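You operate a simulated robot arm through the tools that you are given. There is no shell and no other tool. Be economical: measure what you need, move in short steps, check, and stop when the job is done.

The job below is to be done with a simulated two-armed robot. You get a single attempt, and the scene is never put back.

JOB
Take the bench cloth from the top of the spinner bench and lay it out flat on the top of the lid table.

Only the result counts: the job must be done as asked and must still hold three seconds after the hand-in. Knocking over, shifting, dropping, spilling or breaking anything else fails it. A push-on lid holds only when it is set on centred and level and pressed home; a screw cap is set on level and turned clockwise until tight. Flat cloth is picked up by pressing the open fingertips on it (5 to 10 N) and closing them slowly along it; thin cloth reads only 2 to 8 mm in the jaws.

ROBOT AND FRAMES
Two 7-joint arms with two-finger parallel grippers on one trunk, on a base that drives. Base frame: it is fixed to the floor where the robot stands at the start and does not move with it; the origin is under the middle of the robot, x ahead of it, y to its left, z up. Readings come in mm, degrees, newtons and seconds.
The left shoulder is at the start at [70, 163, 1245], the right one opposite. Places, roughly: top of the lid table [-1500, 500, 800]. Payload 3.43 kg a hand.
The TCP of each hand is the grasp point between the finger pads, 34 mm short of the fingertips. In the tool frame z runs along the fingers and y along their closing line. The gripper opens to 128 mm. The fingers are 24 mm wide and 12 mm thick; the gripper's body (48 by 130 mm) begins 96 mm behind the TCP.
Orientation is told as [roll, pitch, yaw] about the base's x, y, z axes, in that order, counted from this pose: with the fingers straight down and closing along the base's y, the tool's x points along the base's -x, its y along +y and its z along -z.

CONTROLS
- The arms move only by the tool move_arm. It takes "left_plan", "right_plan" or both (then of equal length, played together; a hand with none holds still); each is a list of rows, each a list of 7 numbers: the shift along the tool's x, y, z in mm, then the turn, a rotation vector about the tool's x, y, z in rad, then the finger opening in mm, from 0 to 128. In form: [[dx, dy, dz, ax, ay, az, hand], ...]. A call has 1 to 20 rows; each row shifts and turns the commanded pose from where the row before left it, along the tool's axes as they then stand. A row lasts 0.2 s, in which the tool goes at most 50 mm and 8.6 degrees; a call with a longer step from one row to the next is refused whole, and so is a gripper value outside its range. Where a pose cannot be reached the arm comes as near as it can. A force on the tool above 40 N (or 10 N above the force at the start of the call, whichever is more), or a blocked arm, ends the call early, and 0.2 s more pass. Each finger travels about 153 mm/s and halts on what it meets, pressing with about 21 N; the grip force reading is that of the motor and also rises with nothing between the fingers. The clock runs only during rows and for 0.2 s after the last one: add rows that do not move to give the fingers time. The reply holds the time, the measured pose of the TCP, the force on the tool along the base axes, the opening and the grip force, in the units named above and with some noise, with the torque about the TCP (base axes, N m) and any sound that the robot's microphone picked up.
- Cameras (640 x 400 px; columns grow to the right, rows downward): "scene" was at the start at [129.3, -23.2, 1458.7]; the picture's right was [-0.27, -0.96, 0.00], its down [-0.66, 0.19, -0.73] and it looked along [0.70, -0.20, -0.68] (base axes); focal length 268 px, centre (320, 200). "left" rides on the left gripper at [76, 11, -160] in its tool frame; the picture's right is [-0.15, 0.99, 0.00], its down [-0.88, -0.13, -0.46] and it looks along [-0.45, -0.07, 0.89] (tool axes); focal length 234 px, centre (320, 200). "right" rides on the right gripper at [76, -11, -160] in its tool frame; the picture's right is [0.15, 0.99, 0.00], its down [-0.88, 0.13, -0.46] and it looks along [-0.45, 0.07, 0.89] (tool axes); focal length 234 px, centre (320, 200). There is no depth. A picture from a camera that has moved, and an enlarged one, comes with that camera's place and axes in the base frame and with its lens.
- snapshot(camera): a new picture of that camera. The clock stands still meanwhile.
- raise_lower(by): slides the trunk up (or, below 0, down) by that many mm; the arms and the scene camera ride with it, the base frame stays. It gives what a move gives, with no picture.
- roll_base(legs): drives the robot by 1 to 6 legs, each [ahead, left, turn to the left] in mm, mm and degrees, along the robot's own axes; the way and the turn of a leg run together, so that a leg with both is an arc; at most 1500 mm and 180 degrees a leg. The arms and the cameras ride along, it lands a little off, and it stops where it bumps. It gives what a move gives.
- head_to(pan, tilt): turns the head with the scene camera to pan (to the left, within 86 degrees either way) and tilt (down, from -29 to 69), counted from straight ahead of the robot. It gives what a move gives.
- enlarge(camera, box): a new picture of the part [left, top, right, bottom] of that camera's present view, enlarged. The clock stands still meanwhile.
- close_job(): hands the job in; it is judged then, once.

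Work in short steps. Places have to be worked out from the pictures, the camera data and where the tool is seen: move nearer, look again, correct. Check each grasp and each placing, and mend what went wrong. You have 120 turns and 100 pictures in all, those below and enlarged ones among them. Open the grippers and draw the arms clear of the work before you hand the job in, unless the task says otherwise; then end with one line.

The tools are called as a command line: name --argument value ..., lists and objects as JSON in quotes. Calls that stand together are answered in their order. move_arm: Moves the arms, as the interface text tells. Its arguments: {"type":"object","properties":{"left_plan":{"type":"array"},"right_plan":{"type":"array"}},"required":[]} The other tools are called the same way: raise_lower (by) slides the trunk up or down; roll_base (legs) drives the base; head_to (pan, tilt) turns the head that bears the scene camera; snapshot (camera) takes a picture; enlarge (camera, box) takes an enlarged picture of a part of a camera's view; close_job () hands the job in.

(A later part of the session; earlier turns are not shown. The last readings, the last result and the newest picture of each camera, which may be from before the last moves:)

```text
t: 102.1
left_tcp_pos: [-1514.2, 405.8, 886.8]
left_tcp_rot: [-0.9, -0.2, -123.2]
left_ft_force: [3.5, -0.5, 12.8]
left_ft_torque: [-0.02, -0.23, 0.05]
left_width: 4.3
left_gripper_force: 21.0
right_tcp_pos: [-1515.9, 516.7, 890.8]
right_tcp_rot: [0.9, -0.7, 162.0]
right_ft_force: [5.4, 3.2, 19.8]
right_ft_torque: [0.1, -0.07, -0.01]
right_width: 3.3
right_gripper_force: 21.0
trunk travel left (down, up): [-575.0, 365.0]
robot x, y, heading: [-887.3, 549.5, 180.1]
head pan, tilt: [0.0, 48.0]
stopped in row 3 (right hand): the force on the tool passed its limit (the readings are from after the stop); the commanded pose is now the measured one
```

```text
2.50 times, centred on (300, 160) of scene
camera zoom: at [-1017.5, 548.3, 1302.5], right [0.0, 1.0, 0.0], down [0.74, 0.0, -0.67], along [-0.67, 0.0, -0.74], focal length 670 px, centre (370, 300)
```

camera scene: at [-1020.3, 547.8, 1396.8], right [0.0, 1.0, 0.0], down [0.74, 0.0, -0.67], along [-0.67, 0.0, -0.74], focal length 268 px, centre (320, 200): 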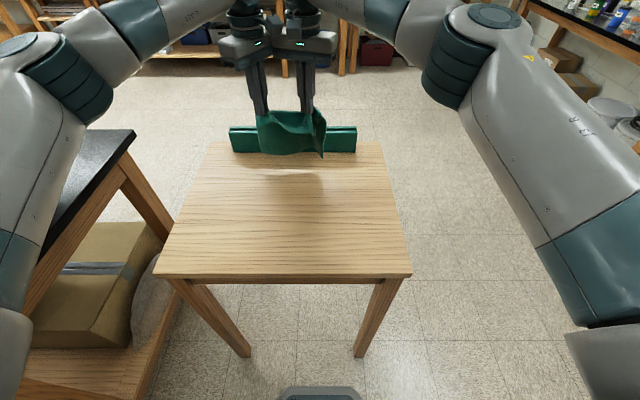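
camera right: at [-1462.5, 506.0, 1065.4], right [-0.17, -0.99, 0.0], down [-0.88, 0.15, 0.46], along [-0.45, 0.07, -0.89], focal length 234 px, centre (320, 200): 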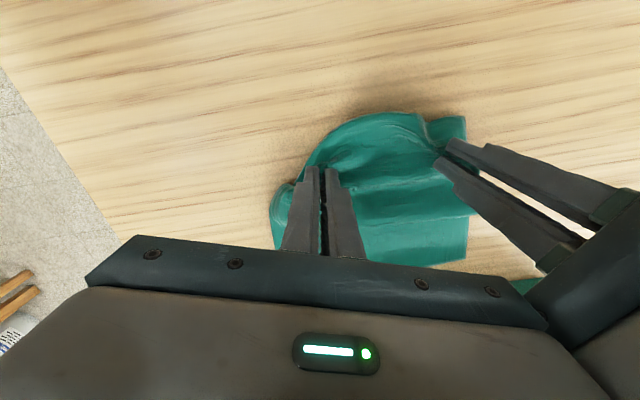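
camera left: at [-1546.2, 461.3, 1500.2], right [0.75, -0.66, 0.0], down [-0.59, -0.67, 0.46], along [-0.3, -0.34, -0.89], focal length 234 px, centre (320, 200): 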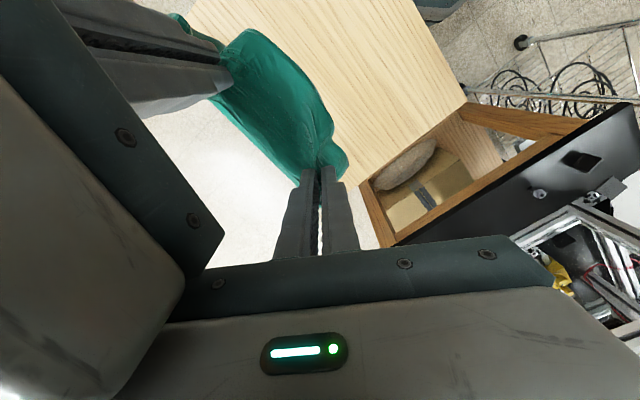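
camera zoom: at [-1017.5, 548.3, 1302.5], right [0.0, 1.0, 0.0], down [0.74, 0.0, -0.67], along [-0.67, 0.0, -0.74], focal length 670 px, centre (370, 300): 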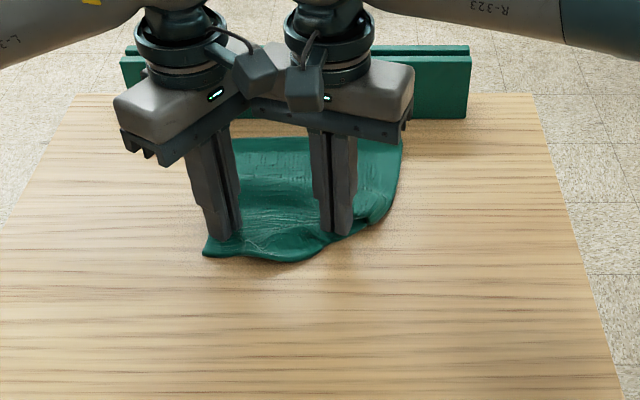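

Contact with the table (top ≈ z 853). I relieve 4 mm and pull 18 mm toward the robot to draw the sheet taut.

move_arm --left_plan '[[0, 0, -4, 0, 0, 0, 0], [4.9, 7.5, 0, 0, 0, 0, 0], [4.9, 7.5, 0, 0, 0, 0, 0], [0, 0, 0, 0, 0, 0, 0]]' --right_plan '[[0, 0, -4, 0, 0, 0, 0], [8.6, -2.8, 0, 0, 0, 0, 0], [8.6, -2.8, 0, 0, 0, 0, 0], [0, 0, 0, 0, 0, 0, 0]]'

enlarge --camera "scene" --box '[200, 80, 400, 240]'

snapshot --camera "right"

snapshot --camera "left"

```text
t: 103.1
left_tcp_pos: [-1497.6, 404.5, 889.5]
left_tcp_rot: [-0.8, -0.3, -123.3]
left_ft_force: [-1.0, 1.1, 1.3]
left_ft_torque: [-0.03, 0.01, 0.0]
left_width: 4.6
left_gripper_force: 20.7
right_tcp_pos: [-1499.1, 516.9, 891.3]
right_tcp_rot: [0.7, -0.5, 162.0]
right_ft_force: [-5.3, -1.3, 16.5]
right_ft_torque: [0.0, 0.23, 0.02]
right_width: 3.1
right_gripper_force: 20.9
trunk travel left (down, up): [-575.0, 365.0]
robot x, y, heading: [-891.5, 545.5, 179.9]
head pan, tilt: [0.0, 48.0]
```

```text
2.50 times, centred on (300, 160) of scene
camera zoom: at [-1019.5, 548.0, 1302.0], right [0.0, 1.0, 0.0], down [0.74, 0.0, -0.67], along [-0.67, 0.0, -0.74], focal length 670 px, centre (370, 300)
```

zoom: 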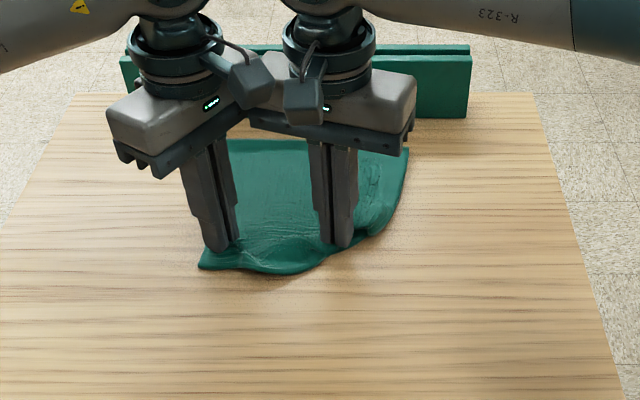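

```text
46 pictures are left
camera right: at [-1421.5, 507.0, 1049.6], right [-0.17, -0.99, 0.01], down [-0.87, 0.15, 0.47], along [-0.46, 0.07, -0.88], focal length 234 px, centre (320, 200)
```

right: 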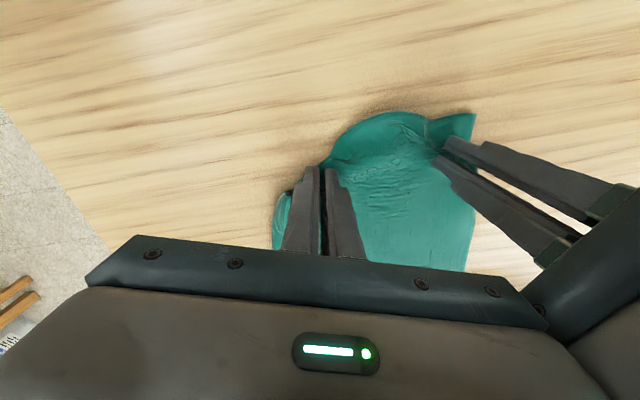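

```text
45 pictures are left
camera left: at [-1444.7, 461.2, 1049.4], right [0.75, -0.66, -0.01], down [-0.59, -0.67, 0.46], along [-0.31, -0.34, -0.89], focal length 234 px, centre (320, 200)
```

left: 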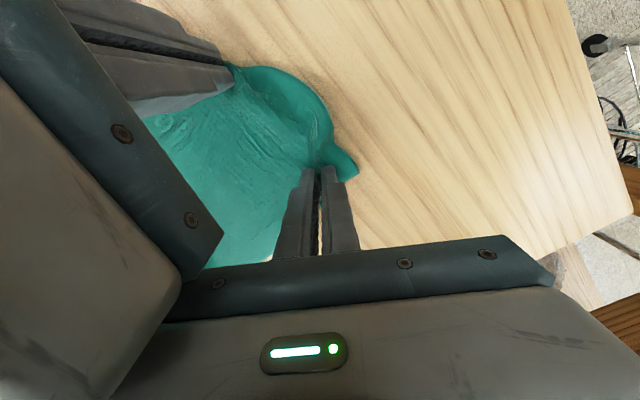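

Sheet lies fairly flat. With light pressing I open the fingers slowly so the pinched folds are spread back outward.

move_arm --left_plan '[[0, 0, 0.5, 0, 0, 0, 4], [0, 0, 0, 0, 0, 0, 8], [0, 0, 0, 0, 0, 0, 12], [0, 0, 0, 0, 0, 0, 16], [0, 0, 0, 0, 0, 0, 20], [0, 0, 0, 0, 0, 0, 24], [0, 0, 0, 0, 0, 0, 28], [0, 0, 0, 0, 0, 0, 32], [0, 0, 0, 0, 0, 0, 36], [0, 0, 0, 0, 0, 0, 40], [0, 0, 0, 0, 0, 0, 44]]' --right_plan '[[0, 0, -1.2, 0, 0, 0, 4], [0, 0, 0, 0, 0, 0, 8], [0, 0, 0, 0, 0, 0, 12], [0, 0, 0, 0, 0, 0, 16], [0, 0, 0, 0, 0, 0, 20], [0, 0, 0, 0, 0, 0, 24], [0, 0, 0, 0, 0, 0, 28], [0, 0, 0, 0, 0, 0, 32], [0, 0, 0, 0, 0, 0, 36], [0, 0, 0, 0, 0, 0, 40], [0, 0, 0, 0, 0, 0, 44]]'

move_arm --left_plan '[[0, 0, -20, 0, 0, 0, 44], [0, 0, -40, 0, 0, 0, 44], [0, 0, -40, 0, 0, 0, 44], [-30, -20, 0, 0, 0, 0, 44], [-30, -20, 0, 0, 0, 0, 44]]' --right_plan '[[0, 0, -20, 0, 0, 0, 44], [0, 0, -40, 0, 0, 0, 44], [0, 0, -40, 0, 0, 0, 44], [0, -40, 0, 0, 0, 0, 44], [0, -40, 0, 0, 0, 0, 44]]'

snapshot --camera "scene"

snapshot --camera "right"

```text
t: 105.5
left_tcp_pos: [-1497.7, 405.4, 888.2]
left_tcp_rot: [-0.7, -0.2, -123.3]
left_ft_force: [0.0, 0.2, 4.9]
left_ft_torque: [-0.01, -0.03, 0.02]
left_width: 42.2
left_gripper_force: 0.1
right_tcp_pos: [-1499.6, 517.4, 890.7]
right_tcp_rot: [0.6, -0.6, 162.1]
right_ft_force: [0.3, 0.7, 2.5]
right_ft_torque: [-0.03, 0.03, -0.02]
right_width: 43.5
right_gripper_force: 0.0
trunk travel left (down, up): [-575.0, 365.0]
robot x, y, heading: [-889.6, 549.4, 180.0]
head pan, tilt: [0.0, 48.0]
```

```text
t: 106.7
left_tcp_pos: [-1563.7, 376.7, 990.0]
left_tcp_rot: [-0.5, -0.3, -123.2]
left_ft_force: [0.2, 0.1, -0.3]
left_ft_torque: [0.0, -0.02, -0.01]
left_width: 43.8
left_gripper_force: 0.1
right_tcp_pos: [-1472.9, 593.8, 991.9]
right_tcp_rot: [0.7, -0.6, 162.1]
right_ft_force: [0.7, -0.4, 0.0]
right_ft_torque: [-0.06, 0.04, -0.02]
right_width: 44.1
right_gripper_force: 0.0
trunk travel left (down, up): [-575.0, 365.0]
robot x, y, heading: [-889.8, 547.0, 179.7]
head pan, tilt: [0.0, 48.0]
```

```text
44 pictures are left
camera scene: at [-1020.5, 549.2, 1301.8], right [0.0, 1.0, 0.0], down [0.74, 0.0, -0.67], along [-0.67, 0.0, -0.74], focal length 268 px, centre (320, 200)
```

scene: 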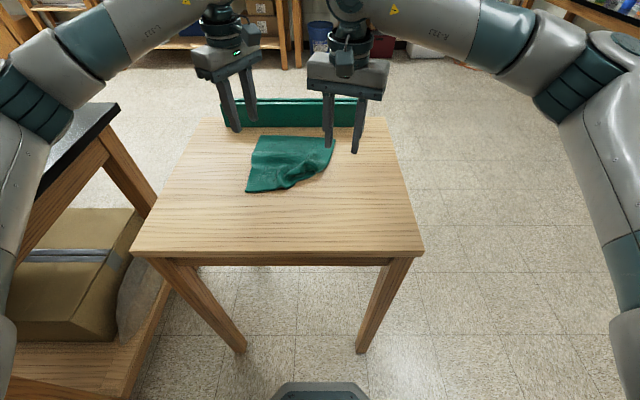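

```text
43 pictures are left
camera right: at [-1395.1, 584.4, 1150.3], right [-0.17, -0.99, 0.01], down [-0.87, 0.15, 0.47], along [-0.46, 0.07, -0.89], focal length 234 px, centre (320, 200)
```

right: 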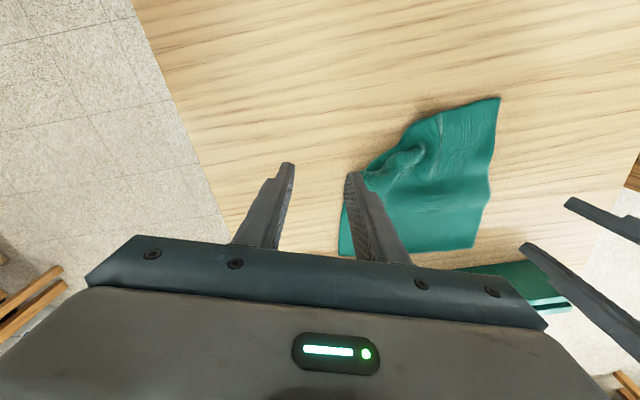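

Mostly flat, but the near-right corner is folded/wrinkled. I clear the right hand further to inspect it.

move_arm --right_plan '[[0, -45, -10, 0, 0, 0, 44], [0, -45, -10, 0, 0, 0, 44]]'

enlarge --camera "scene" --box '[220, 110, 370, 210]'

enlarge --camera "right" --box '[320, 60, 640, 260]'

```text
t: 107.3
left_tcp_pos: [-1561.8, 377.8, 991.0]
left_tcp_rot: [-0.8, -0.1, -123.1]
left_ft_force: [0.5, 0.9, -0.1]
left_ft_torque: [0.02, 0.03, 0.02]
left_width: 43.8
left_gripper_force: 0.0
right_tcp_pos: [-1445.8, 680.1, 1010.4]
right_tcp_rot: [0.6, -0.6, 162.0]
right_ft_force: [0.1, -0.2, 0.7]
right_ft_torque: [-0.05, 0.03, 0.03]
right_width: 43.9
right_gripper_force: 0.0
trunk travel left (down, up): [-575.0, 365.0]
robot x, y, heading: [-888.2, 547.9, 179.9]
head pan, tilt: [0.0, 48.0]
```

```text
4.00 times, centred on (295, 160) of scene
camera zoom: at [-1019.9, 548.9, 1301.9], right [0.0, 1.0, 0.0], down [0.74, 0.0, -0.67], along [-0.67, 0.0, -0.74], focal length 1071 px, centre (420, 360)
```

zoom: 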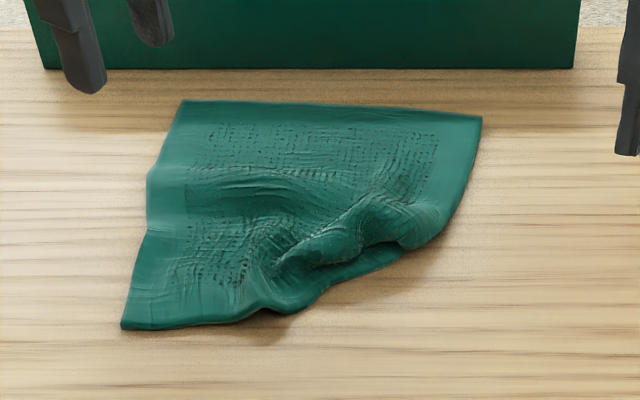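

```text
2.00 times, centred on (480, 160) of right
camera zoom: at [-1368.0, 670.1, 1169.4], right [-0.17, -0.99, 0.01], down [-0.87, 0.15, 0.47], along [-0.46, 0.07, -0.88], focal length 468 px, centre (0, 280)
```

zoom: 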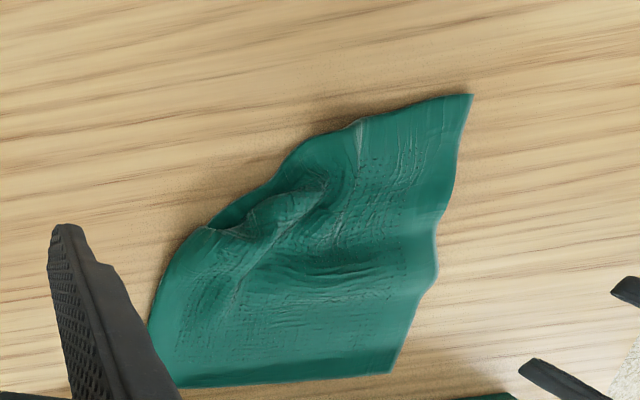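

The near-right corner is tucked under (should reach about (−1410,590)). I move the left hand away, and bring the right hand over the ready-made ridge at about (−1508,512), turned to close across it.

move_arm --left_plan '[[-33.5, 22, -10, 0, 0, 0, 44], [-33.5, 22, -10, 0, 0, 0, 44], [-33.5, 22, -10, 0, 0, 0, 44], [-33.5, 22, -10, 0, 0, 0, 44], [0, 0, 0, 0, 0, 0, 44], [0, 0, 0, 0, 0, 0, 44], [0, 0, 0, 0, 0, 0, 44], [0, 0, 0, 0, 0, 0, 44], [0, 0, 0, 0, 0, 0, 44], [0, 0, 0, 0, 0, 0, 44], [0, 0, 0, 0, 0, 0, 44]]' --right_plan '[[-1.8, 45, 0, 0, 0, 0, 44], [-1.8, 45, 0, 0, 0, 0, 44], [-1.8, 45, 0, 0, 0, 0, 44], [-1.8, 44, 0, 0, 0, 0, 44], [0, 0, 0, 0, 0, 0.125, 44], [0, 0, 0, 0, 0, 0.125, 44], [0, 0, 10, 0, 0, 0.125, 44], [0, 0, 20, 0, 0, 0.125, 44], [0, 0, 20, 0, 0, 0.125, 44], [0, 0, 20, 0, 0, 0.125, 44], [0, 0, 20, 0, 0, 0.125, 44]]'

snapshot --camera "right"

enlarge --camera "scene" --box '[220, 90, 400, 210]'

```text
t: 109.7
left_tcp_pos: [-1563.5, 217.2, 1026.7]
left_tcp_rot: [-0.6, -0.1, -123.1]
left_ft_force: [-0.9, 0.3, 0.8]
left_ft_torque: [0.0, -0.04, -0.01]
left_width: 44.1
left_gripper_force: 0.1
right_tcp_pos: [-1509.7, 510.5, 922.2]
right_tcp_rot: [0.7, 0.2, 112.0]
right_ft_force: [0.0, 0.1, 0.2]
right_ft_torque: [0.01, -0.05, -0.02]
right_width: 44.0
right_gripper_force: 0.0
trunk travel left (down, up): [-575.0, 365.0]
robot x, y, heading: [-889.4, 545.7, 180.0]
head pan, tilt: [0.0, 48.0]
```

```text
40 pictures are left
camera right: at [-1468.7, 446.7, 1081.0], right [-0.86, -0.5, 0.01], down [-0.44, 0.77, 0.45], along [-0.24, 0.39, -0.89], focal length 234 px, centre (320, 200)
```

right: 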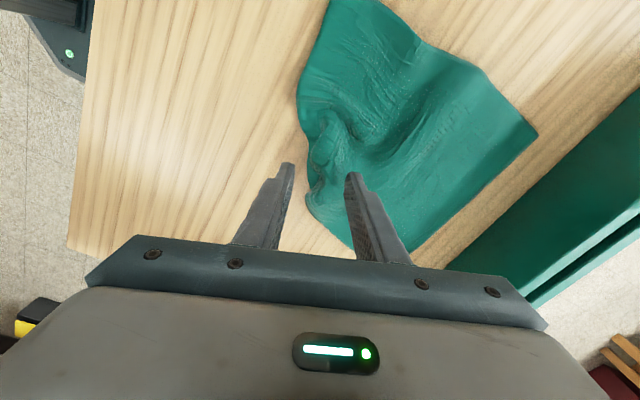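

```text
3.33 times, centred on (310, 150) of scene
camera zoom: at [-1021.1, 547.7, 1301.8], right [0.0, 1.0, 0.0], down [0.74, 0.0, -0.67], along [-0.67, 0.0, -0.74], focal length 893 px, centre (353, 367)
```

zoom: 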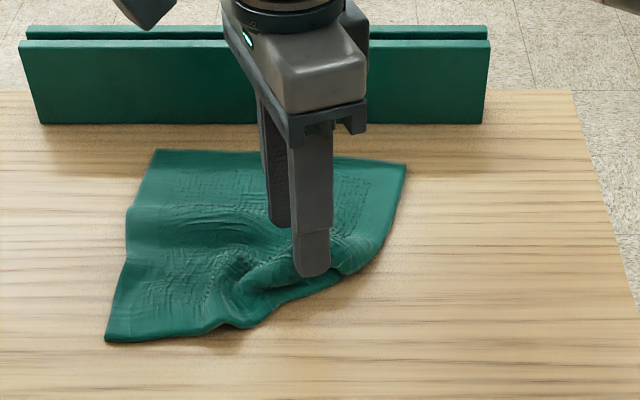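

The ridge sits between the fingers. I lower to near contact.

move_arm --right_plan '[[4, 0, 15, 0, 0, 0, 44], [0, 0, 12, 0, 0, 0, 44], [0, 0, 4, 0, 0, 0, 44], [0, 0, 0, 0, 0, 0, 44]]'

snapshot --camera "right"

```text
t: 110.7
left_tcp_pos: [-1563.1, 217.4, 1026.0]
left_tcp_rot: [-0.6, 0.0, -123.1]
left_ft_force: [-0.1, -0.8, -0.2]
left_ft_torque: [0.01, 0.0, 0.01]
left_width: 43.9
left_gripper_force: 0.1
right_tcp_pos: [-1508.7, 506.2, 891.2]
right_tcp_rot: [0.7, 0.2, 111.8]
right_ft_force: [0.5, -0.3, 0.5]
right_ft_torque: [-0.01, 0.02, 0.0]
right_width: 43.9
right_gripper_force: 0.0
trunk travel left (down, up): [-575.0, 365.0]
robot x, y, heading: [-891.9, 551.0, 180.0]
head pan, tilt: [0.0, 48.0]
```

```text
38 pictures are left
camera right: at [-1467.7, 442.9, 1050.0], right [-0.86, -0.5, 0.01], down [-0.44, 0.77, 0.46], along [-0.24, 0.39, -0.89], focal length 234 px, centre (320, 200)
```

right: 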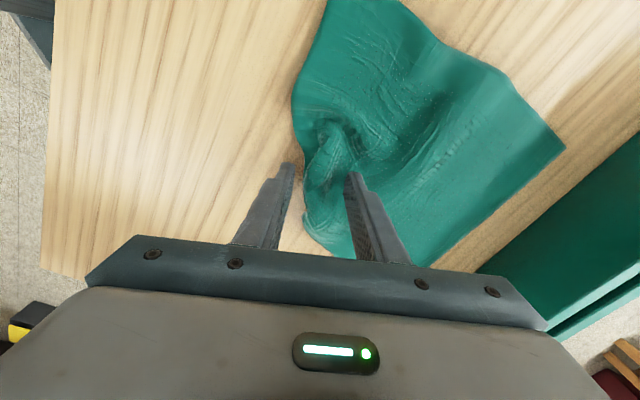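

Ridge is straddled with no contact force. Close slowly.

move_arm --right_plan '[[0, 0, 1, 0, 0, 0, 40], [0, 0, 0, 0, 0, 0, 36], [0, 0, 0, 0, 0, 0, 32], [0, 0, 0, 0, 0, 0, 28], [0, 0, 0, 0, 0, 0, 24], [0, 0, 0, 0, 0, 0, 20], [0, 0, 0, 0, 0, 0, 16], [0, 0, 0, 0, 0, 0, 12], [0, 0, 0, 0, 0, 0, 8], [0, 0, 0, 0, 0, 0, 4], [0, 0, 0, 0, 0, 0, 0], [0, 0, 0, 0, 0, 0, 0], [0, 0, -20, 0, 0, 0, 0], [0, 0, -25, 0, 0, 0, 0], [0, 0, 0, 0, 0, 0, 0]]'

snapshot --camera "right"

enlarge --camera "scene" --box '[220, 90, 400, 210]'

```text
t: 113.9
left_tcp_pos: [-1564.5, 216.7, 1026.4]
left_tcp_rot: [-0.6, -0.1, -123.2]
left_ft_force: [1.2, 0.1, 0.0]
left_ft_torque: [0.0, 0.02, -0.01]
left_width: 44.0
left_gripper_force: 0.1
right_tcp_pos: [-1508.1, 507.5, 935.4]
right_tcp_rot: [0.8, 0.1, 111.9]
right_ft_force: [-0.7, 0.2, -0.3]
right_ft_torque: [-0.01, -0.02, -0.02]
right_width: 6.4
right_gripper_force: 21.0
trunk travel left (down, up): [-575.0, 365.0]
robot x, y, heading: [-891.3, 547.8, 180.1]
head pan, tilt: [0.0, 48.0]
```

```text
37 pictures are left
camera right: at [-1468.3, 443.5, 1094.1], right [-0.86, -0.5, 0.01], down [-0.44, 0.77, 0.46], along [-0.24, 0.39, -0.89], focal length 234 px, centre (320, 200)
```

right: 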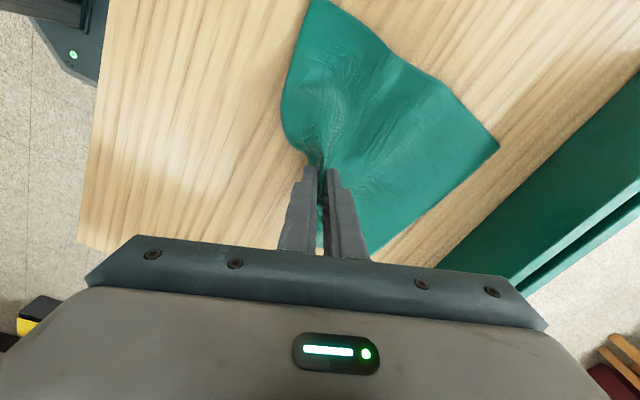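

```text
3.33 times, centred on (310, 150) of scene
camera zoom: at [-1021.0, 547.8, 1301.7], right [0.0, 1.0, 0.0], down [0.74, 0.0, -0.67], along [-0.67, 0.0, -0.74], focal length 893 px, centre (353, 367)
```

zoom: 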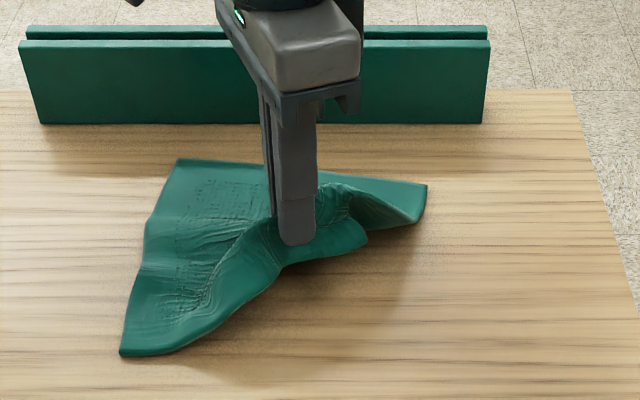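

Gripped (6.4 mm) and the tucked corner is emerging beneath. I lift 40 mm more and look.

move_arm --right_plan '[[0, 0, -20, 0, 0, 0, 0], [0, 0, -20, 0, 0, 0, 0], [0, 0, 0, 0, 0, 0, 0]]'

enlarge --camera "scene" --box '[220, 90, 400, 210]'

```text
t: 114.7
left_tcp_pos: [-1564.7, 218.6, 1026.7]
left_tcp_rot: [-0.6, -0.1, -123.3]
left_ft_force: [-0.1, -0.5, -0.2]
left_ft_torque: [0.03, 0.0, -0.01]
left_width: 43.9
left_gripper_force: 0.0
right_tcp_pos: [-1507.8, 506.4, 975.2]
right_tcp_rot: [0.8, 0.0, 111.9]
right_ft_force: [-0.4, 1.1, -0.3]
right_ft_torque: [-0.02, -0.01, 0.0]
right_width: 6.2
right_gripper_force: 21.5
trunk travel left (down, up): [-575.0, 365.0]
robot x, y, heading: [-889.6, 542.6, 180.1]
head pan, tilt: [0.0, 48.0]
```

```text
3.33 times, centred on (310, 150) of scene
camera zoom: at [-1020.9, 547.8, 1301.7], right [0.0, 1.0, 0.0], down [0.74, 0.0, -0.67], along [-0.67, 0.0, -0.74], focal length 893 px, centre (353, 367)
```

zoom: 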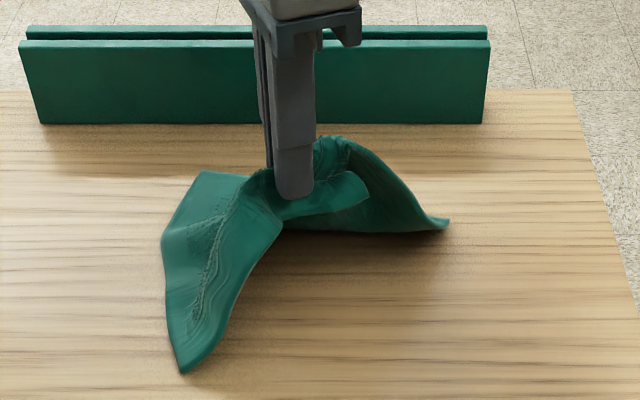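

The corner is free now, hanging as a small flap toward the right. I move the grip outward (+x,+y) while lowering to lay it out.

move_arm --right_plan '[[-8.4, -16, 12, 0, 0, 0, 0], [-8.4, -16, 12, 0, 0, 0, 0], [-8.4, -16, 12, 0, 0, 0, 0], [-8.4, -16, 12, 0, 0, 0, 0], [-8.4, -16, 8, 0, 0, 0, 0], [0, 0, 0, 0, 0, 0, 0]]'

enlarge --camera "scene" --box '[220, 90, 400, 210]'

snapshot --camera "right"

```text
t: 116.1
left_tcp_pos: [-1562.8, 216.9, 1025.6]
left_tcp_rot: [-0.7, -0.1, -123.2]
left_ft_force: [0.8, -0.1, 0.2]
left_ft_torque: [0.03, -0.01, -0.02]
left_width: 44.0
left_gripper_force: 0.0
right_tcp_pos: [-1449.5, 576.9, 915.5]
right_tcp_rot: [0.9, 0.1, 111.7]
right_ft_force: [0.4, -0.6, 0.6]
right_ft_torque: [-0.02, -0.01, 0.03]
right_width: 6.2
right_gripper_force: 20.8
trunk travel left (down, up): [-575.0, 365.0]
robot x, y, heading: [-889.3, 548.9, 179.8]
head pan, tilt: [0.0, 48.0]
```

```text
3.33 times, centred on (310, 150) of scene
camera zoom: at [-1020.7, 547.3, 1301.8], right [0.0, 1.0, 0.0], down [0.74, 0.0, -0.67], along [-0.67, 0.0, -0.74], focal length 893 px, centre (353, 367)
```

zoom: 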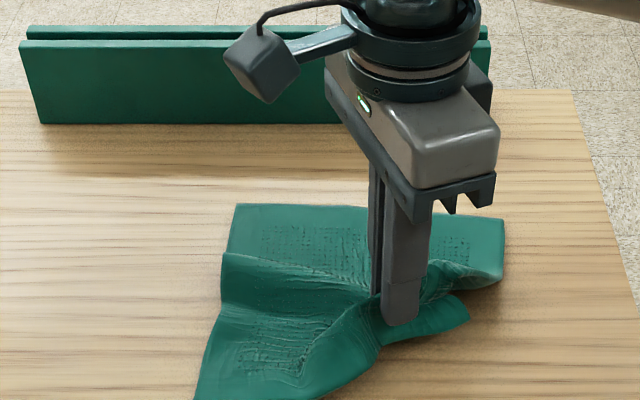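

```text
33 pictures are left
camera right: at [-1409.0, 512.0, 1075.8], right [-0.86, -0.5, 0.01], down [-0.44, 0.77, 0.46], along [-0.24, 0.39, -0.89], focal length 234 px, centre (320, 200)
```

right: 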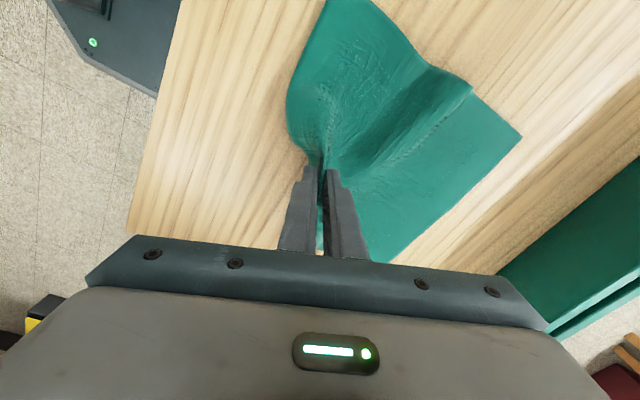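

The corner flap now points outward. I lower straight down to light contact.

move_arm --right_plan '[[0, 0, 12, 0, 0, 0, 0], [0, 0, 8, 0, 0, 0, 0], [0, 0, 4, 0, 0, 0, 0], [0, 0, 0, 0, 0, 0, 0]]'

enlarge --camera "scene" --box '[220, 100, 400, 220]'

```text
t: 117.1
left_tcp_pos: [-1563.4, 217.5, 1026.6]
left_tcp_rot: [-0.6, -0.1, -123.2]
left_ft_force: [0.5, 0.9, -0.7]
left_ft_torque: [0.02, 0.03, 0.02]
left_width: 44.1
left_gripper_force: 0.0
right_tcp_pos: [-1449.6, 575.8, 892.4]
right_tcp_rot: [0.8, 0.1, 112.0]
right_ft_force: [-0.3, 0.9, 0.3]
right_ft_torque: [-0.01, -0.03, -0.01]
right_width: 6.3
right_gripper_force: 20.7
trunk travel left (down, up): [-575.0, 365.0]
robot x, y, heading: [-890.8, 548.1, 179.7]
head pan, tilt: [0.0, 48.0]
```

```text
3.33 times, centred on (310, 160) of scene
camera zoom: at [-1020.6, 547.7, 1301.8], right [0.0, 1.0, 0.0], down [0.74, 0.0, -0.67], along [-0.67, 0.0, -0.74], focal length 893 px, centre (353, 333)
```

zoom: 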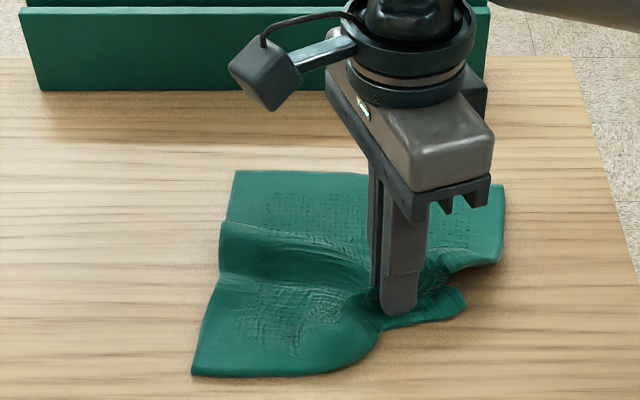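

Now lower to light contact and open slowly to spread the pinch.

move_arm --right_plan '[[0, 0, 3, 0, 0, 0, 6], [0, 0, 0, 0, 0, 0, 10], [0, 0, 0, 0, 0, 0, 14], [0, 0, 0, 0, 0, 0, 18], [0, 0, 0, 0, 0, 0, 22], [0, 0, 0, 0, 0, 0, 26], [0, 0, 0, 0, 0, 0, 30], [0, 0, 0, 0, 0, 0, 34], [0, 0, 0, 0, 0, 0, 38], [0, 0, 0, 0, 0, 0, 42], [0, 0, 0, 0, 0, 0, 46], [0, 0, 0, 0, 0, 0, 50], [0, 0, -15, 0, 0, 0, 50], [0, 0, -40, 0, 0, 0, 50], [0, 0, -40, 0, 0, 0, 50], [-40, -20, -10, 0, 0, 0, 50], [-40, -20, 0, 0, 0, 0, 50], [-40, 0, 0, 0, 0, 0, 50]]'

enlarge --camera "scene" --box '[220, 100, 400, 220]'

snapshot --camera "right"

```text
t: 120.9
left_tcp_pos: [-1563.8, 217.0, 1025.0]
left_tcp_rot: [-0.6, -0.2, -123.2]
left_ft_force: [0.4, -0.4, -0.2]
left_ft_torque: [-0.02, -0.05, -0.01]
left_width: 44.1
left_gripper_force: 0.0
right_tcp_pos: [-1456.6, 704.2, 994.1]
right_tcp_rot: [0.8, 0.2, 112.0]
right_ft_force: [-0.6, -0.4, 0.2]
right_ft_torque: [-0.04, 0.02, 0.0]
right_width: 50.0
right_gripper_force: 0.0
trunk travel left (down, up): [-575.0, 365.0]
robot x, y, heading: [-890.8, 547.5, 179.9]
head pan, tilt: [0.0, 48.0]
```

```text
3.33 times, centred on (310, 160) of scene
camera zoom: at [-1021.1, 548.9, 1301.7], right [0.0, 1.0, 0.0], down [0.74, 0.0, -0.67], along [-0.67, 0.0, -0.74], focal length 893 px, centre (353, 333)
```

zoom: 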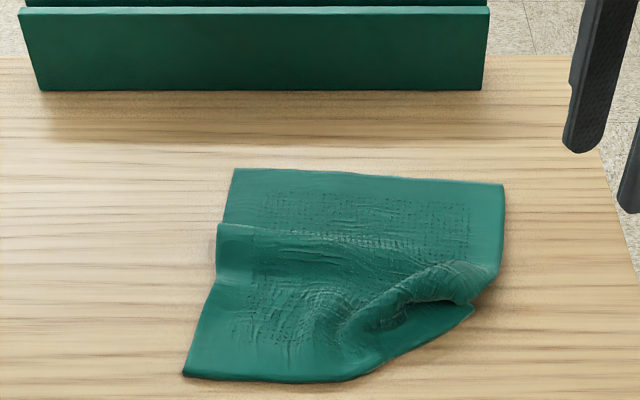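

```text
30 pictures are left
camera right: at [-1416.3, 641.1, 1154.2], right [-0.86, -0.51, 0.01], down [-0.44, 0.77, 0.45], along [-0.24, 0.39, -0.89], focal length 234 px, centre (320, 200)
```

right: 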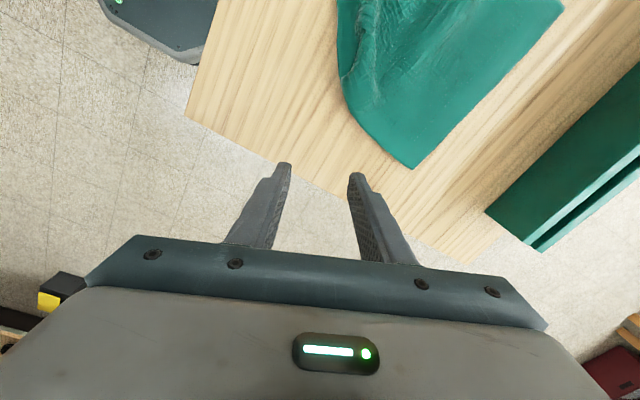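

Great improvement: only the near-right corner at (−1447,631) needs to be pulled out to about (−1371,656). I bring the closed right fingertips over the strip near that corner.

move_arm --right_plan '[[32, 8.7, 0, 0, 0, 0, 0], [32, 8.7, 0, 0, 0, 0, 0], [32, 8.7, 0, 0, 0, 0, 0], [0, 0, 30, 0, 0, 0, 0], [0, 0, 30, 0, 0, 0, 0], [0, 0, 30, 0, 0, 0, 0], [0, 0, 0, 0, 0, 0, 0]]'

enlarge --camera "scene" --box '[220, 100, 400, 220]'

snapshot --camera "right"

```text
t: 122.5
left_tcp_pos: [-1563.8, 216.5, 1026.7]
left_tcp_rot: [-0.7, 0.0, -123.1]
left_ft_force: [0.1, 0.4, 0.9]
left_ft_torque: [0.03, -0.02, 0.02]
left_width: 43.9
left_gripper_force: 0.1
right_tcp_pos: [-1443.7, 600.9, 905.0]
right_tcp_rot: [0.8, 0.2, 111.9]
right_ft_force: [-0.1, 0.2, 1.8]
right_ft_torque: [0.0, 0.02, 0.01]
right_width: 0.1
right_gripper_force: 20.5
trunk travel left (down, up): [-575.0, 365.0]
robot x, y, heading: [-891.9, 547.4, 180.2]
head pan, tilt: [0.0, 48.0]
```

```text
3.33 times, centred on (310, 160) of scene
camera zoom: at [-1020.2, 547.7, 1301.8], right [0.0, 1.0, 0.0], down [0.74, 0.0, -0.67], along [-0.67, 0.0, -0.74], focal length 893 px, centre (353, 333)
```

zoom: 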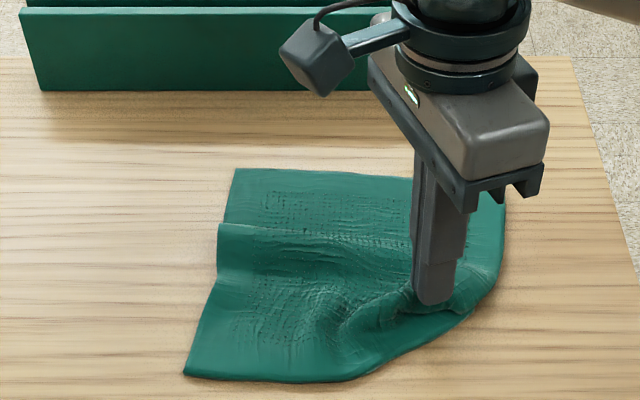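

```text
28 pictures are left
camera right: at [-1403.6, 537.9, 1064.5], right [-0.86, -0.5, 0.01], down [-0.44, 0.77, 0.46], along [-0.24, 0.39, -0.89], focal length 234 px, centre (320, 200)
```

right: 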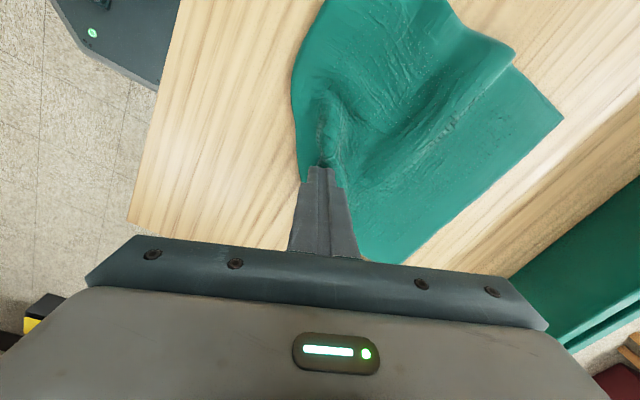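

The finger is on the ridge rather than the strip. I raise and take a close look at the corner from the wrist camera.

move_arm --right_plan '[[0, 0, -35, 0, 0, 0, 0], [-30, 5, -10, 0, 0, 0, 0], [-30, 5, 0, 0, 0, 0, 0]]'

enlarge --camera "right" --box '[230, 0, 490, 180]'

enlarge --camera "scene" --box '[260, 130, 380, 220]'

```text
t: 123.3
left_tcp_pos: [-1563.4, 217.6, 1027.0]
left_tcp_rot: [-0.7, -0.2, -123.3]
left_ft_force: [-0.6, -0.3, -0.6]
left_ft_torque: [-0.01, 0.01, -0.01]
left_width: 43.9
left_gripper_force: 0.0
right_tcp_pos: [-1476.8, 654.6, 950.7]
right_tcp_rot: [0.8, 0.1, 111.9]
right_ft_force: [-0.3, 0.5, -0.1]
right_ft_torque: [-0.01, -0.02, -0.05]
right_width: 0.1
right_gripper_force: 20.8
trunk travel left (down, up): [-575.0, 365.0]
robot x, y, heading: [-887.3, 546.6, 180.0]
head pan, tilt: [0.0, 48.0]
```

```text
2.22 times, centred on (360, 90) of right
camera zoom: at [-1436.2, 592.2, 1111.2], right [-0.86, -0.5, 0.01], down [-0.44, 0.77, 0.46], along [-0.24, 0.39, -0.89], focal length 520 px, centre (231, 444)
```

zoom: 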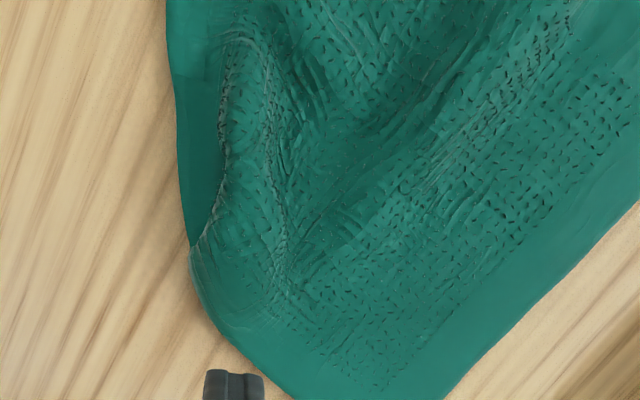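

```text
4.44 times, centred on (320, 175) of scene
camera zoom: at [-1020.6, 548.4, 1301.8], right [0.0, 1.0, 0.0], down [0.74, 0.0, -0.67], along [-0.67, 0.0, -0.74], focal length 1190 px, centre (320, 311)
```

zoom: 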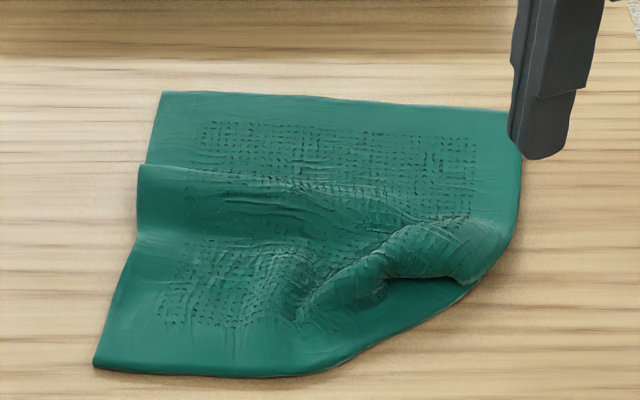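

The near border strip (≈22 mm wide) is visible in front of the ridge around (−1431,594), with excess cloth in the ridge. I place the closed tips on that strip at (−1424,598) and press.

move_arm --right_plan '[[24.2, -9.2, 0, 0, 0, 0, 0], [24.2, -9.2, 0, 0, 0, 0, 0], [24.2, -9.2, 0, 0, 0, 0, 0], [0, 0, 25, 0, 0, 0, 0], [0, 0, 25, 0, 0, 0, 0], [0, 0, 8, 0, 0, 0, 0], [0, 0, 0, 0, 0, 0, 0]]'

enlarge --camera "scene" --box '[260, 130, 380, 220]'

```text
t: 124.9
left_tcp_pos: [-1563.2, 218.0, 1027.2]
left_tcp_rot: [-0.7, -0.1, -123.2]
left_ft_force: [0.9, -0.5, 0.4]
left_ft_torque: [0.01, 0.01, 0.0]
left_width: 44.1
left_gripper_force: 0.1
right_tcp_pos: [-1425.7, 598.1, 892.5]
right_tcp_rot: [0.8, 0.0, 112.0]
right_ft_force: [0.0, 0.1, -0.2]
right_ft_torque: [-0.02, 0.0, -0.02]
right_width: 0.2
right_gripper_force: 20.8
trunk travel left (down, up): [-575.0, 365.0]
robot x, y, heading: [-893.3, 547.4, 179.8]
head pan, tilt: [0.0, 48.0]
```

```text
4.44 times, centred on (320, 175) of scene
camera zoom: at [-1020.6, 547.8, 1301.8], right [0.0, 1.0, 0.0], down [0.74, 0.0, -0.67], along [-0.67, 0.0, -0.74], focal length 1190 px, centre (320, 311)
```

zoom: 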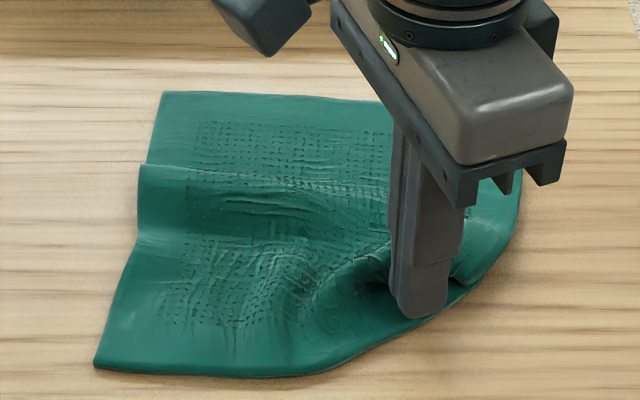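

Fingertips are right on the strip, just above contact. I press 4.5 mm.

move_arm --right_plan '[[0, 0, 3, 0, 0, 0, 0], [0, 0, 1.5, 0, 0, 0, 0], [0, 0, 0, 0, 0, 0, 0]]'

```text
t: 125.7
left_tcp_pos: [-1563.8, 216.7, 1026.6]
left_tcp_rot: [-0.7, 0.0, -123.2]
left_ft_force: [0.5, -0.1, 0.0]
left_ft_torque: [0.03, 0.01, -0.03]
left_width: 43.7
left_gripper_force: 0.0
right_tcp_pos: [-1425.7, 597.9, 888.6]
right_tcp_rot: [0.7, 0.0, 111.9]
right_ft_force: [-0.9, 0.2, 4.1]
right_ft_torque: [-0.05, 0.05, -0.01]
right_width: 0.0
right_gripper_force: 20.6
trunk travel left (down, up): [-575.0, 365.0]
robot x, y, heading: [-889.5, 548.9, 180.1]
head pan, tilt: [0.0, 48.0]
```

4 N contact; press slightly more and drag outward (tool −y) 42 mm slowly.

move_arm --right_plan '[[0, 0, 0.9, 0, 0, 0, 0], [0, -4, 0, 0, 0, 0, 0], [0, -5, 0, 0, 0, 0, 0], [0, -5, 0, 0, 0, 0, 0], [0, -5, 0, 0, 0, 0, 0], [0, -5, 0, 0, 0, 0, 0], [0, -6, 0, 0, 0, 0, 0], [0, -6, 0, 0, 0, 0, 0], [0, -6, 0, 0, 0, 0, 0]]'

enlarge --camera "scene" --box '[260, 130, 380, 220]'

```text
t: 127.7
left_tcp_pos: [-1562.7, 216.5, 1027.1]
left_tcp_rot: [-0.7, -0.1, -123.3]
left_ft_force: [-0.1, -0.2, 0.3]
left_ft_torque: [0.01, 0.0, 0.01]
left_width: 44.0
left_gripper_force: 0.0
right_tcp_pos: [-1384.9, 614.2, 886.5]
right_tcp_rot: [0.8, 0.1, 111.9]
right_ft_force: [-5.6, -3.3, 17.7]
right_ft_torque: [-0.14, 0.15, -0.03]
right_width: 0.0
right_gripper_force: 20.7
trunk travel left (down, up): [-575.0, 365.0]
robot x, y, heading: [-889.2, 548.2, 179.9]
head pan, tilt: [0.0, 48.0]
```

```text
4.44 times, centred on (320, 175) of scene
camera zoom: at [-1019.6, 547.4, 1302.0], right [0.0, 1.0, 0.0], down [0.74, 0.0, -0.67], along [-0.67, 0.0, -0.74], focal length 1190 px, centre (320, 311)
```

zoom: 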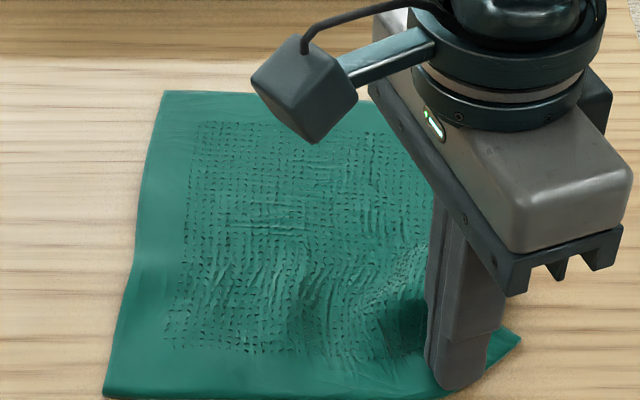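

Excellent – the ridge flattened and the corner came out. I lift and inspect the whole cloth.

move_arm --right_plan '[[0, 0, -10, 0, 0, 0, 0], [0, 0, -40, 0, 0, 0, 0], [0, 0, -40, 0, 0, 0, 0], [-45, 0, 0, 0, 0, 0, 0], [-45, 0, 0, 0, 0, 0, 0], [-45, 0, 0, 0, 0, 0, 0]]'

enlarge --camera "scene" --box '[220, 120, 400, 240]'

snapshot --camera "scene"

```text
t: 129.1
left_tcp_pos: [-1563.4, 218.9, 1028.4]
left_tcp_rot: [-0.7, -0.1, -123.2]
left_ft_force: [-0.2, -0.2, 0.2]
left_ft_torque: [-0.04, -0.01, 0.01]
left_width: 44.0
left_gripper_force: 0.2
right_tcp_pos: [-1435.8, 741.2, 975.2]
right_tcp_rot: [0.8, 0.1, 111.9]
right_ft_force: [-0.2, 0.4, -0.1]
right_ft_torque: [-0.02, -0.01, 0.02]
right_width: 0.0
right_gripper_force: 20.8
trunk travel left (down, up): [-575.0, 365.0]
robot x, y, heading: [-889.0, 549.0, 180.1]
head pan, tilt: [0.0, 48.0]
```

```text
3.33 times, centred on (310, 180) of scene
camera zoom: at [-1020.6, 549.4, 1301.8], right [0.0, 1.0, 0.0], down [0.74, 0.0, -0.67], along [-0.67, 0.0, -0.74], focal length 893 px, centre (353, 267)
```

zoom: 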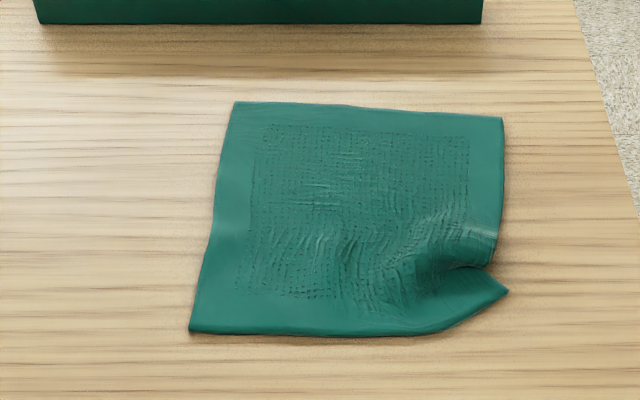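

```text
22 pictures are left
camera scene: at [-1020.6, 549.4, 1301.8], right [0.0, 1.0, 0.0], down [0.74, 0.0, -0.67], along [-0.67, 0.0, -0.74], focal length 268 px, centre (320, 200)
```

scene: 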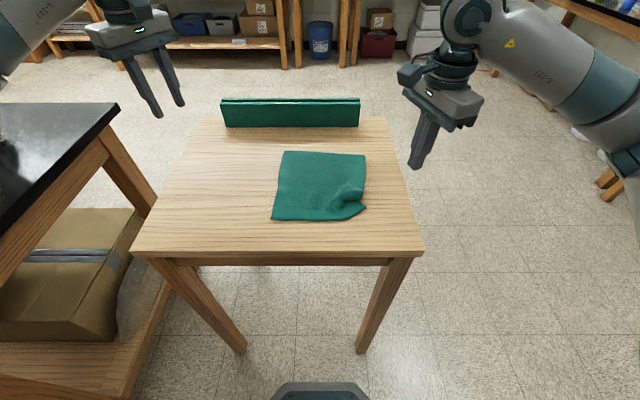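

Only a small bend at the near-right corner remains, at (−1405,652), needing ~35 mm more outward. I repeat the press-and-drag at (−1399,631).

move_arm --right_plan '[[38.7, 2.3, 0, 0, 0, 0, 0], [38.7, 2.3, 0, 0, 0, 0, 0], [38.7, 2.3, 0, 0, 0, 0, 0], [0, 0, 35, 0, 0, 0, 0], [0, 0, 35, 0, 0, 0, 0], [0, 0, 13, 0, 0, 0, 0], [0, 0, 3, 0, 0, 0, 0], [0, 0, 0, 0, 0, 0, 0]]'

enlarge --camera "scene" --box '[220, 120, 400, 240]'

```text
t: 130.9
left_tcp_pos: [-1563.1, 217.7, 1026.8]
left_tcp_rot: [-0.6, -0.1, -123.1]
left_ft_force: [0.3, 0.8, 0.0]
left_ft_torque: [0.01, 0.01, 0.02]
left_width: 43.8
left_gripper_force: 0.1
right_tcp_pos: [-1399.9, 626.7, 890.8]
right_tcp_rot: [0.8, 0.1, 111.9]
right_ft_force: [0.1, 0.1, 1.2]
right_ft_torque: [0.02, 0.01, 0.0]
right_width: 0.1
right_gripper_force: 20.6
trunk travel left (down, up): [-575.0, 365.0]
robot x, y, heading: [-890.9, 550.8, 180.1]
head pan, tilt: [0.0, 48.0]
```

```text
3.33 times, centred on (310, 180) of scene
camera zoom: at [-1020.5, 547.7, 1301.8], right [0.0, 1.0, 0.0], down [0.74, 0.0, -0.67], along [-0.67, 0.0, -0.74], focal length 893 px, centre (353, 267)
```

zoom: 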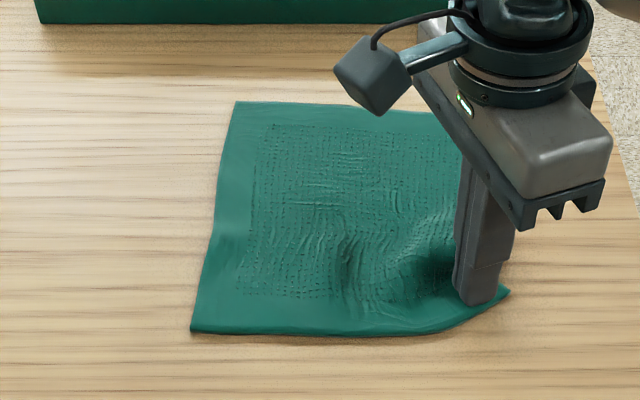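

Well placed. Press ~2.5 mm more and drag 35 mm outward.

move_arm --right_plan '[[0, 0, 2.7, 0, 0, 0, 0], [0, 0, 0, 0, 0, 0, 0], [1.2, -4.9, 0, 0, 0, 0, 0], [1.2, -4.9, 0, 0, 0, 0, 0], [1.2, -4.9, 0, 0, 0, 0, 0], [1.2, -4.9, 0, 0, 0, 0, 0], [1.2, -4.9, 0, 0, 0, 0, 0], [1.2, -4.9, 0, 0, 0, 0, 0], [1.2, -4.9, 0, 0, 0, 0, 0], [0, 0, -10, 0, 0, 0, 0], [0, 0, -40, 0, 0, 0, 0], [0, 0, -40, 0, 0, 0, 0], [-45, 0, 0, 0, 0, 0, 0], [-45, 0, 0, 0, 0, 0, 0], [-45, 0, 0, 0, 0, 0, 0]]'

enlarge --camera "scene" --box '[220, 120, 400, 240]'

```text
t: 134.1
left_tcp_pos: [-1562.0, 218.2, 1027.5]
left_tcp_rot: [-0.5, -0.2, -123.2]
left_ft_force: [-0.7, 0.7, 0.1]
left_ft_torque: [-0.03, -0.02, 0.02]
left_width: 44.1
left_gripper_force: 0.0
right_tcp_pos: [-1413.3, 760.0, 976.2]
right_tcp_rot: [0.8, 0.2, 111.9]
right_ft_force: [-0.9, 0.3, -1.2]
right_ft_torque: [-0.05, -0.04, 0.01]
right_width: 0.0
right_gripper_force: 20.4
trunk travel left (down, up): [-575.0, 365.0]
robot x, y, heading: [-888.7, 550.2, 180.0]
head pan, tilt: [0.0, 48.0]
```

```text
3.33 times, centred on (310, 180) of scene
camera zoom: at [-1020.4, 549.3, 1301.8], right [0.0, 1.0, 0.0], down [0.74, 0.0, -0.67], along [-0.67, 0.0, -0.74], focal length 893 px, centre (353, 267)
```

zoom: 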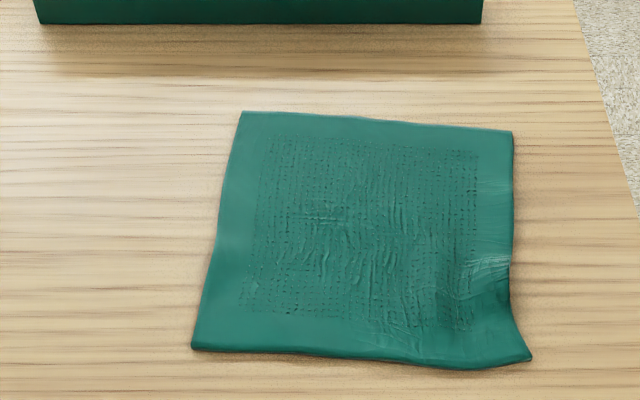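

Nearly perfectly flat; a slight ripple remains at the right edge. One gentle press at (−1415,632) with a 15 mm drag to +y smooths it.

move_arm --right_plan '[[39.3, 16.7, 0, 0, 0, 0, 0], [39.3, 16.7, 0, 0, 0, 0, 0], [39.3, 16.7, 0, 0, 0, 0, 0], [0, 0, 35, 0, 0, 0, 0], [0, 0, 35, 0, 0, 0, 0], [0, 0, 13, 0, 0, 0, 0], [0, 0, 4, 0, 0, 0, 0], [0, 0, 1, 0, 0, 0, 0], [0, 0, 0, 0, 0, 0, 0], [-4.3, -2.8, 0, 0, 0, 0, 0], [-4.3, -2.8, 0, 0, 0, 0, 0], [-4.3, -2.8, 0, 0, 0, 0, 0], [0, 0, -10, 0, 0, 0, 0], [0, 0, -40, 0, 0, 0, 0], [0, 0, -40, 0, 0, 0, 0], [-45, 0, 0, 0, 0, 0, 0], [-45, 0, 0, 0, 0, 0, 0], [-45, 0, 0, 0, 0, 0, 0]]'

enlarge --camera "scene" --box '[220, 120, 400, 240]'

```text
t: 137.9
left_tcp_pos: [-1563.3, 220.1, 1026.0]
left_tcp_rot: [-0.6, -0.2, -123.2]
left_ft_force: [0.0, 0.5, 0.4]
left_ft_torque: [-0.02, 0.03, -0.01]
left_width: 44.0
left_gripper_force: 0.0
right_tcp_pos: [-1463.0, 771.7, 979.8]
right_tcp_rot: [0.9, 0.2, 111.8]
right_ft_force: [-0.3, 0.6, 0.0]
right_ft_torque: [-0.02, 0.01, -0.02]
right_width: 0.0
right_gripper_force: 21.5
trunk travel left (down, up): [-575.0, 365.0]
robot x, y, heading: [-888.9, 546.9, 180.3]
head pan, tilt: [0.0, 48.0]
```

```text
3.33 times, centred on (310, 180) of scene
camera zoom: at [-1020.5, 549.2, 1301.8], right [0.0, 1.0, 0.0], down [0.74, 0.0, -0.67], along [-0.67, 0.0, -0.74], focal length 893 px, centre (353, 267)
```

zoom: 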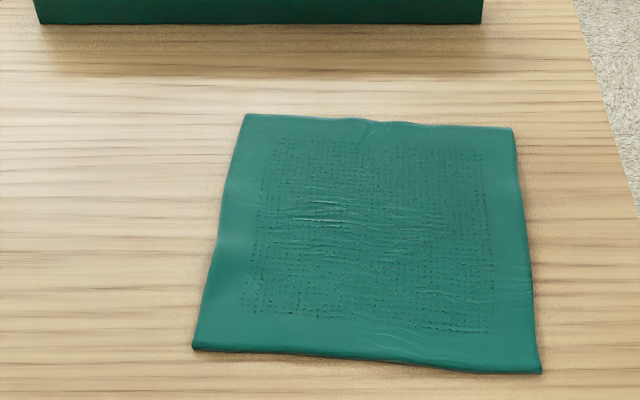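

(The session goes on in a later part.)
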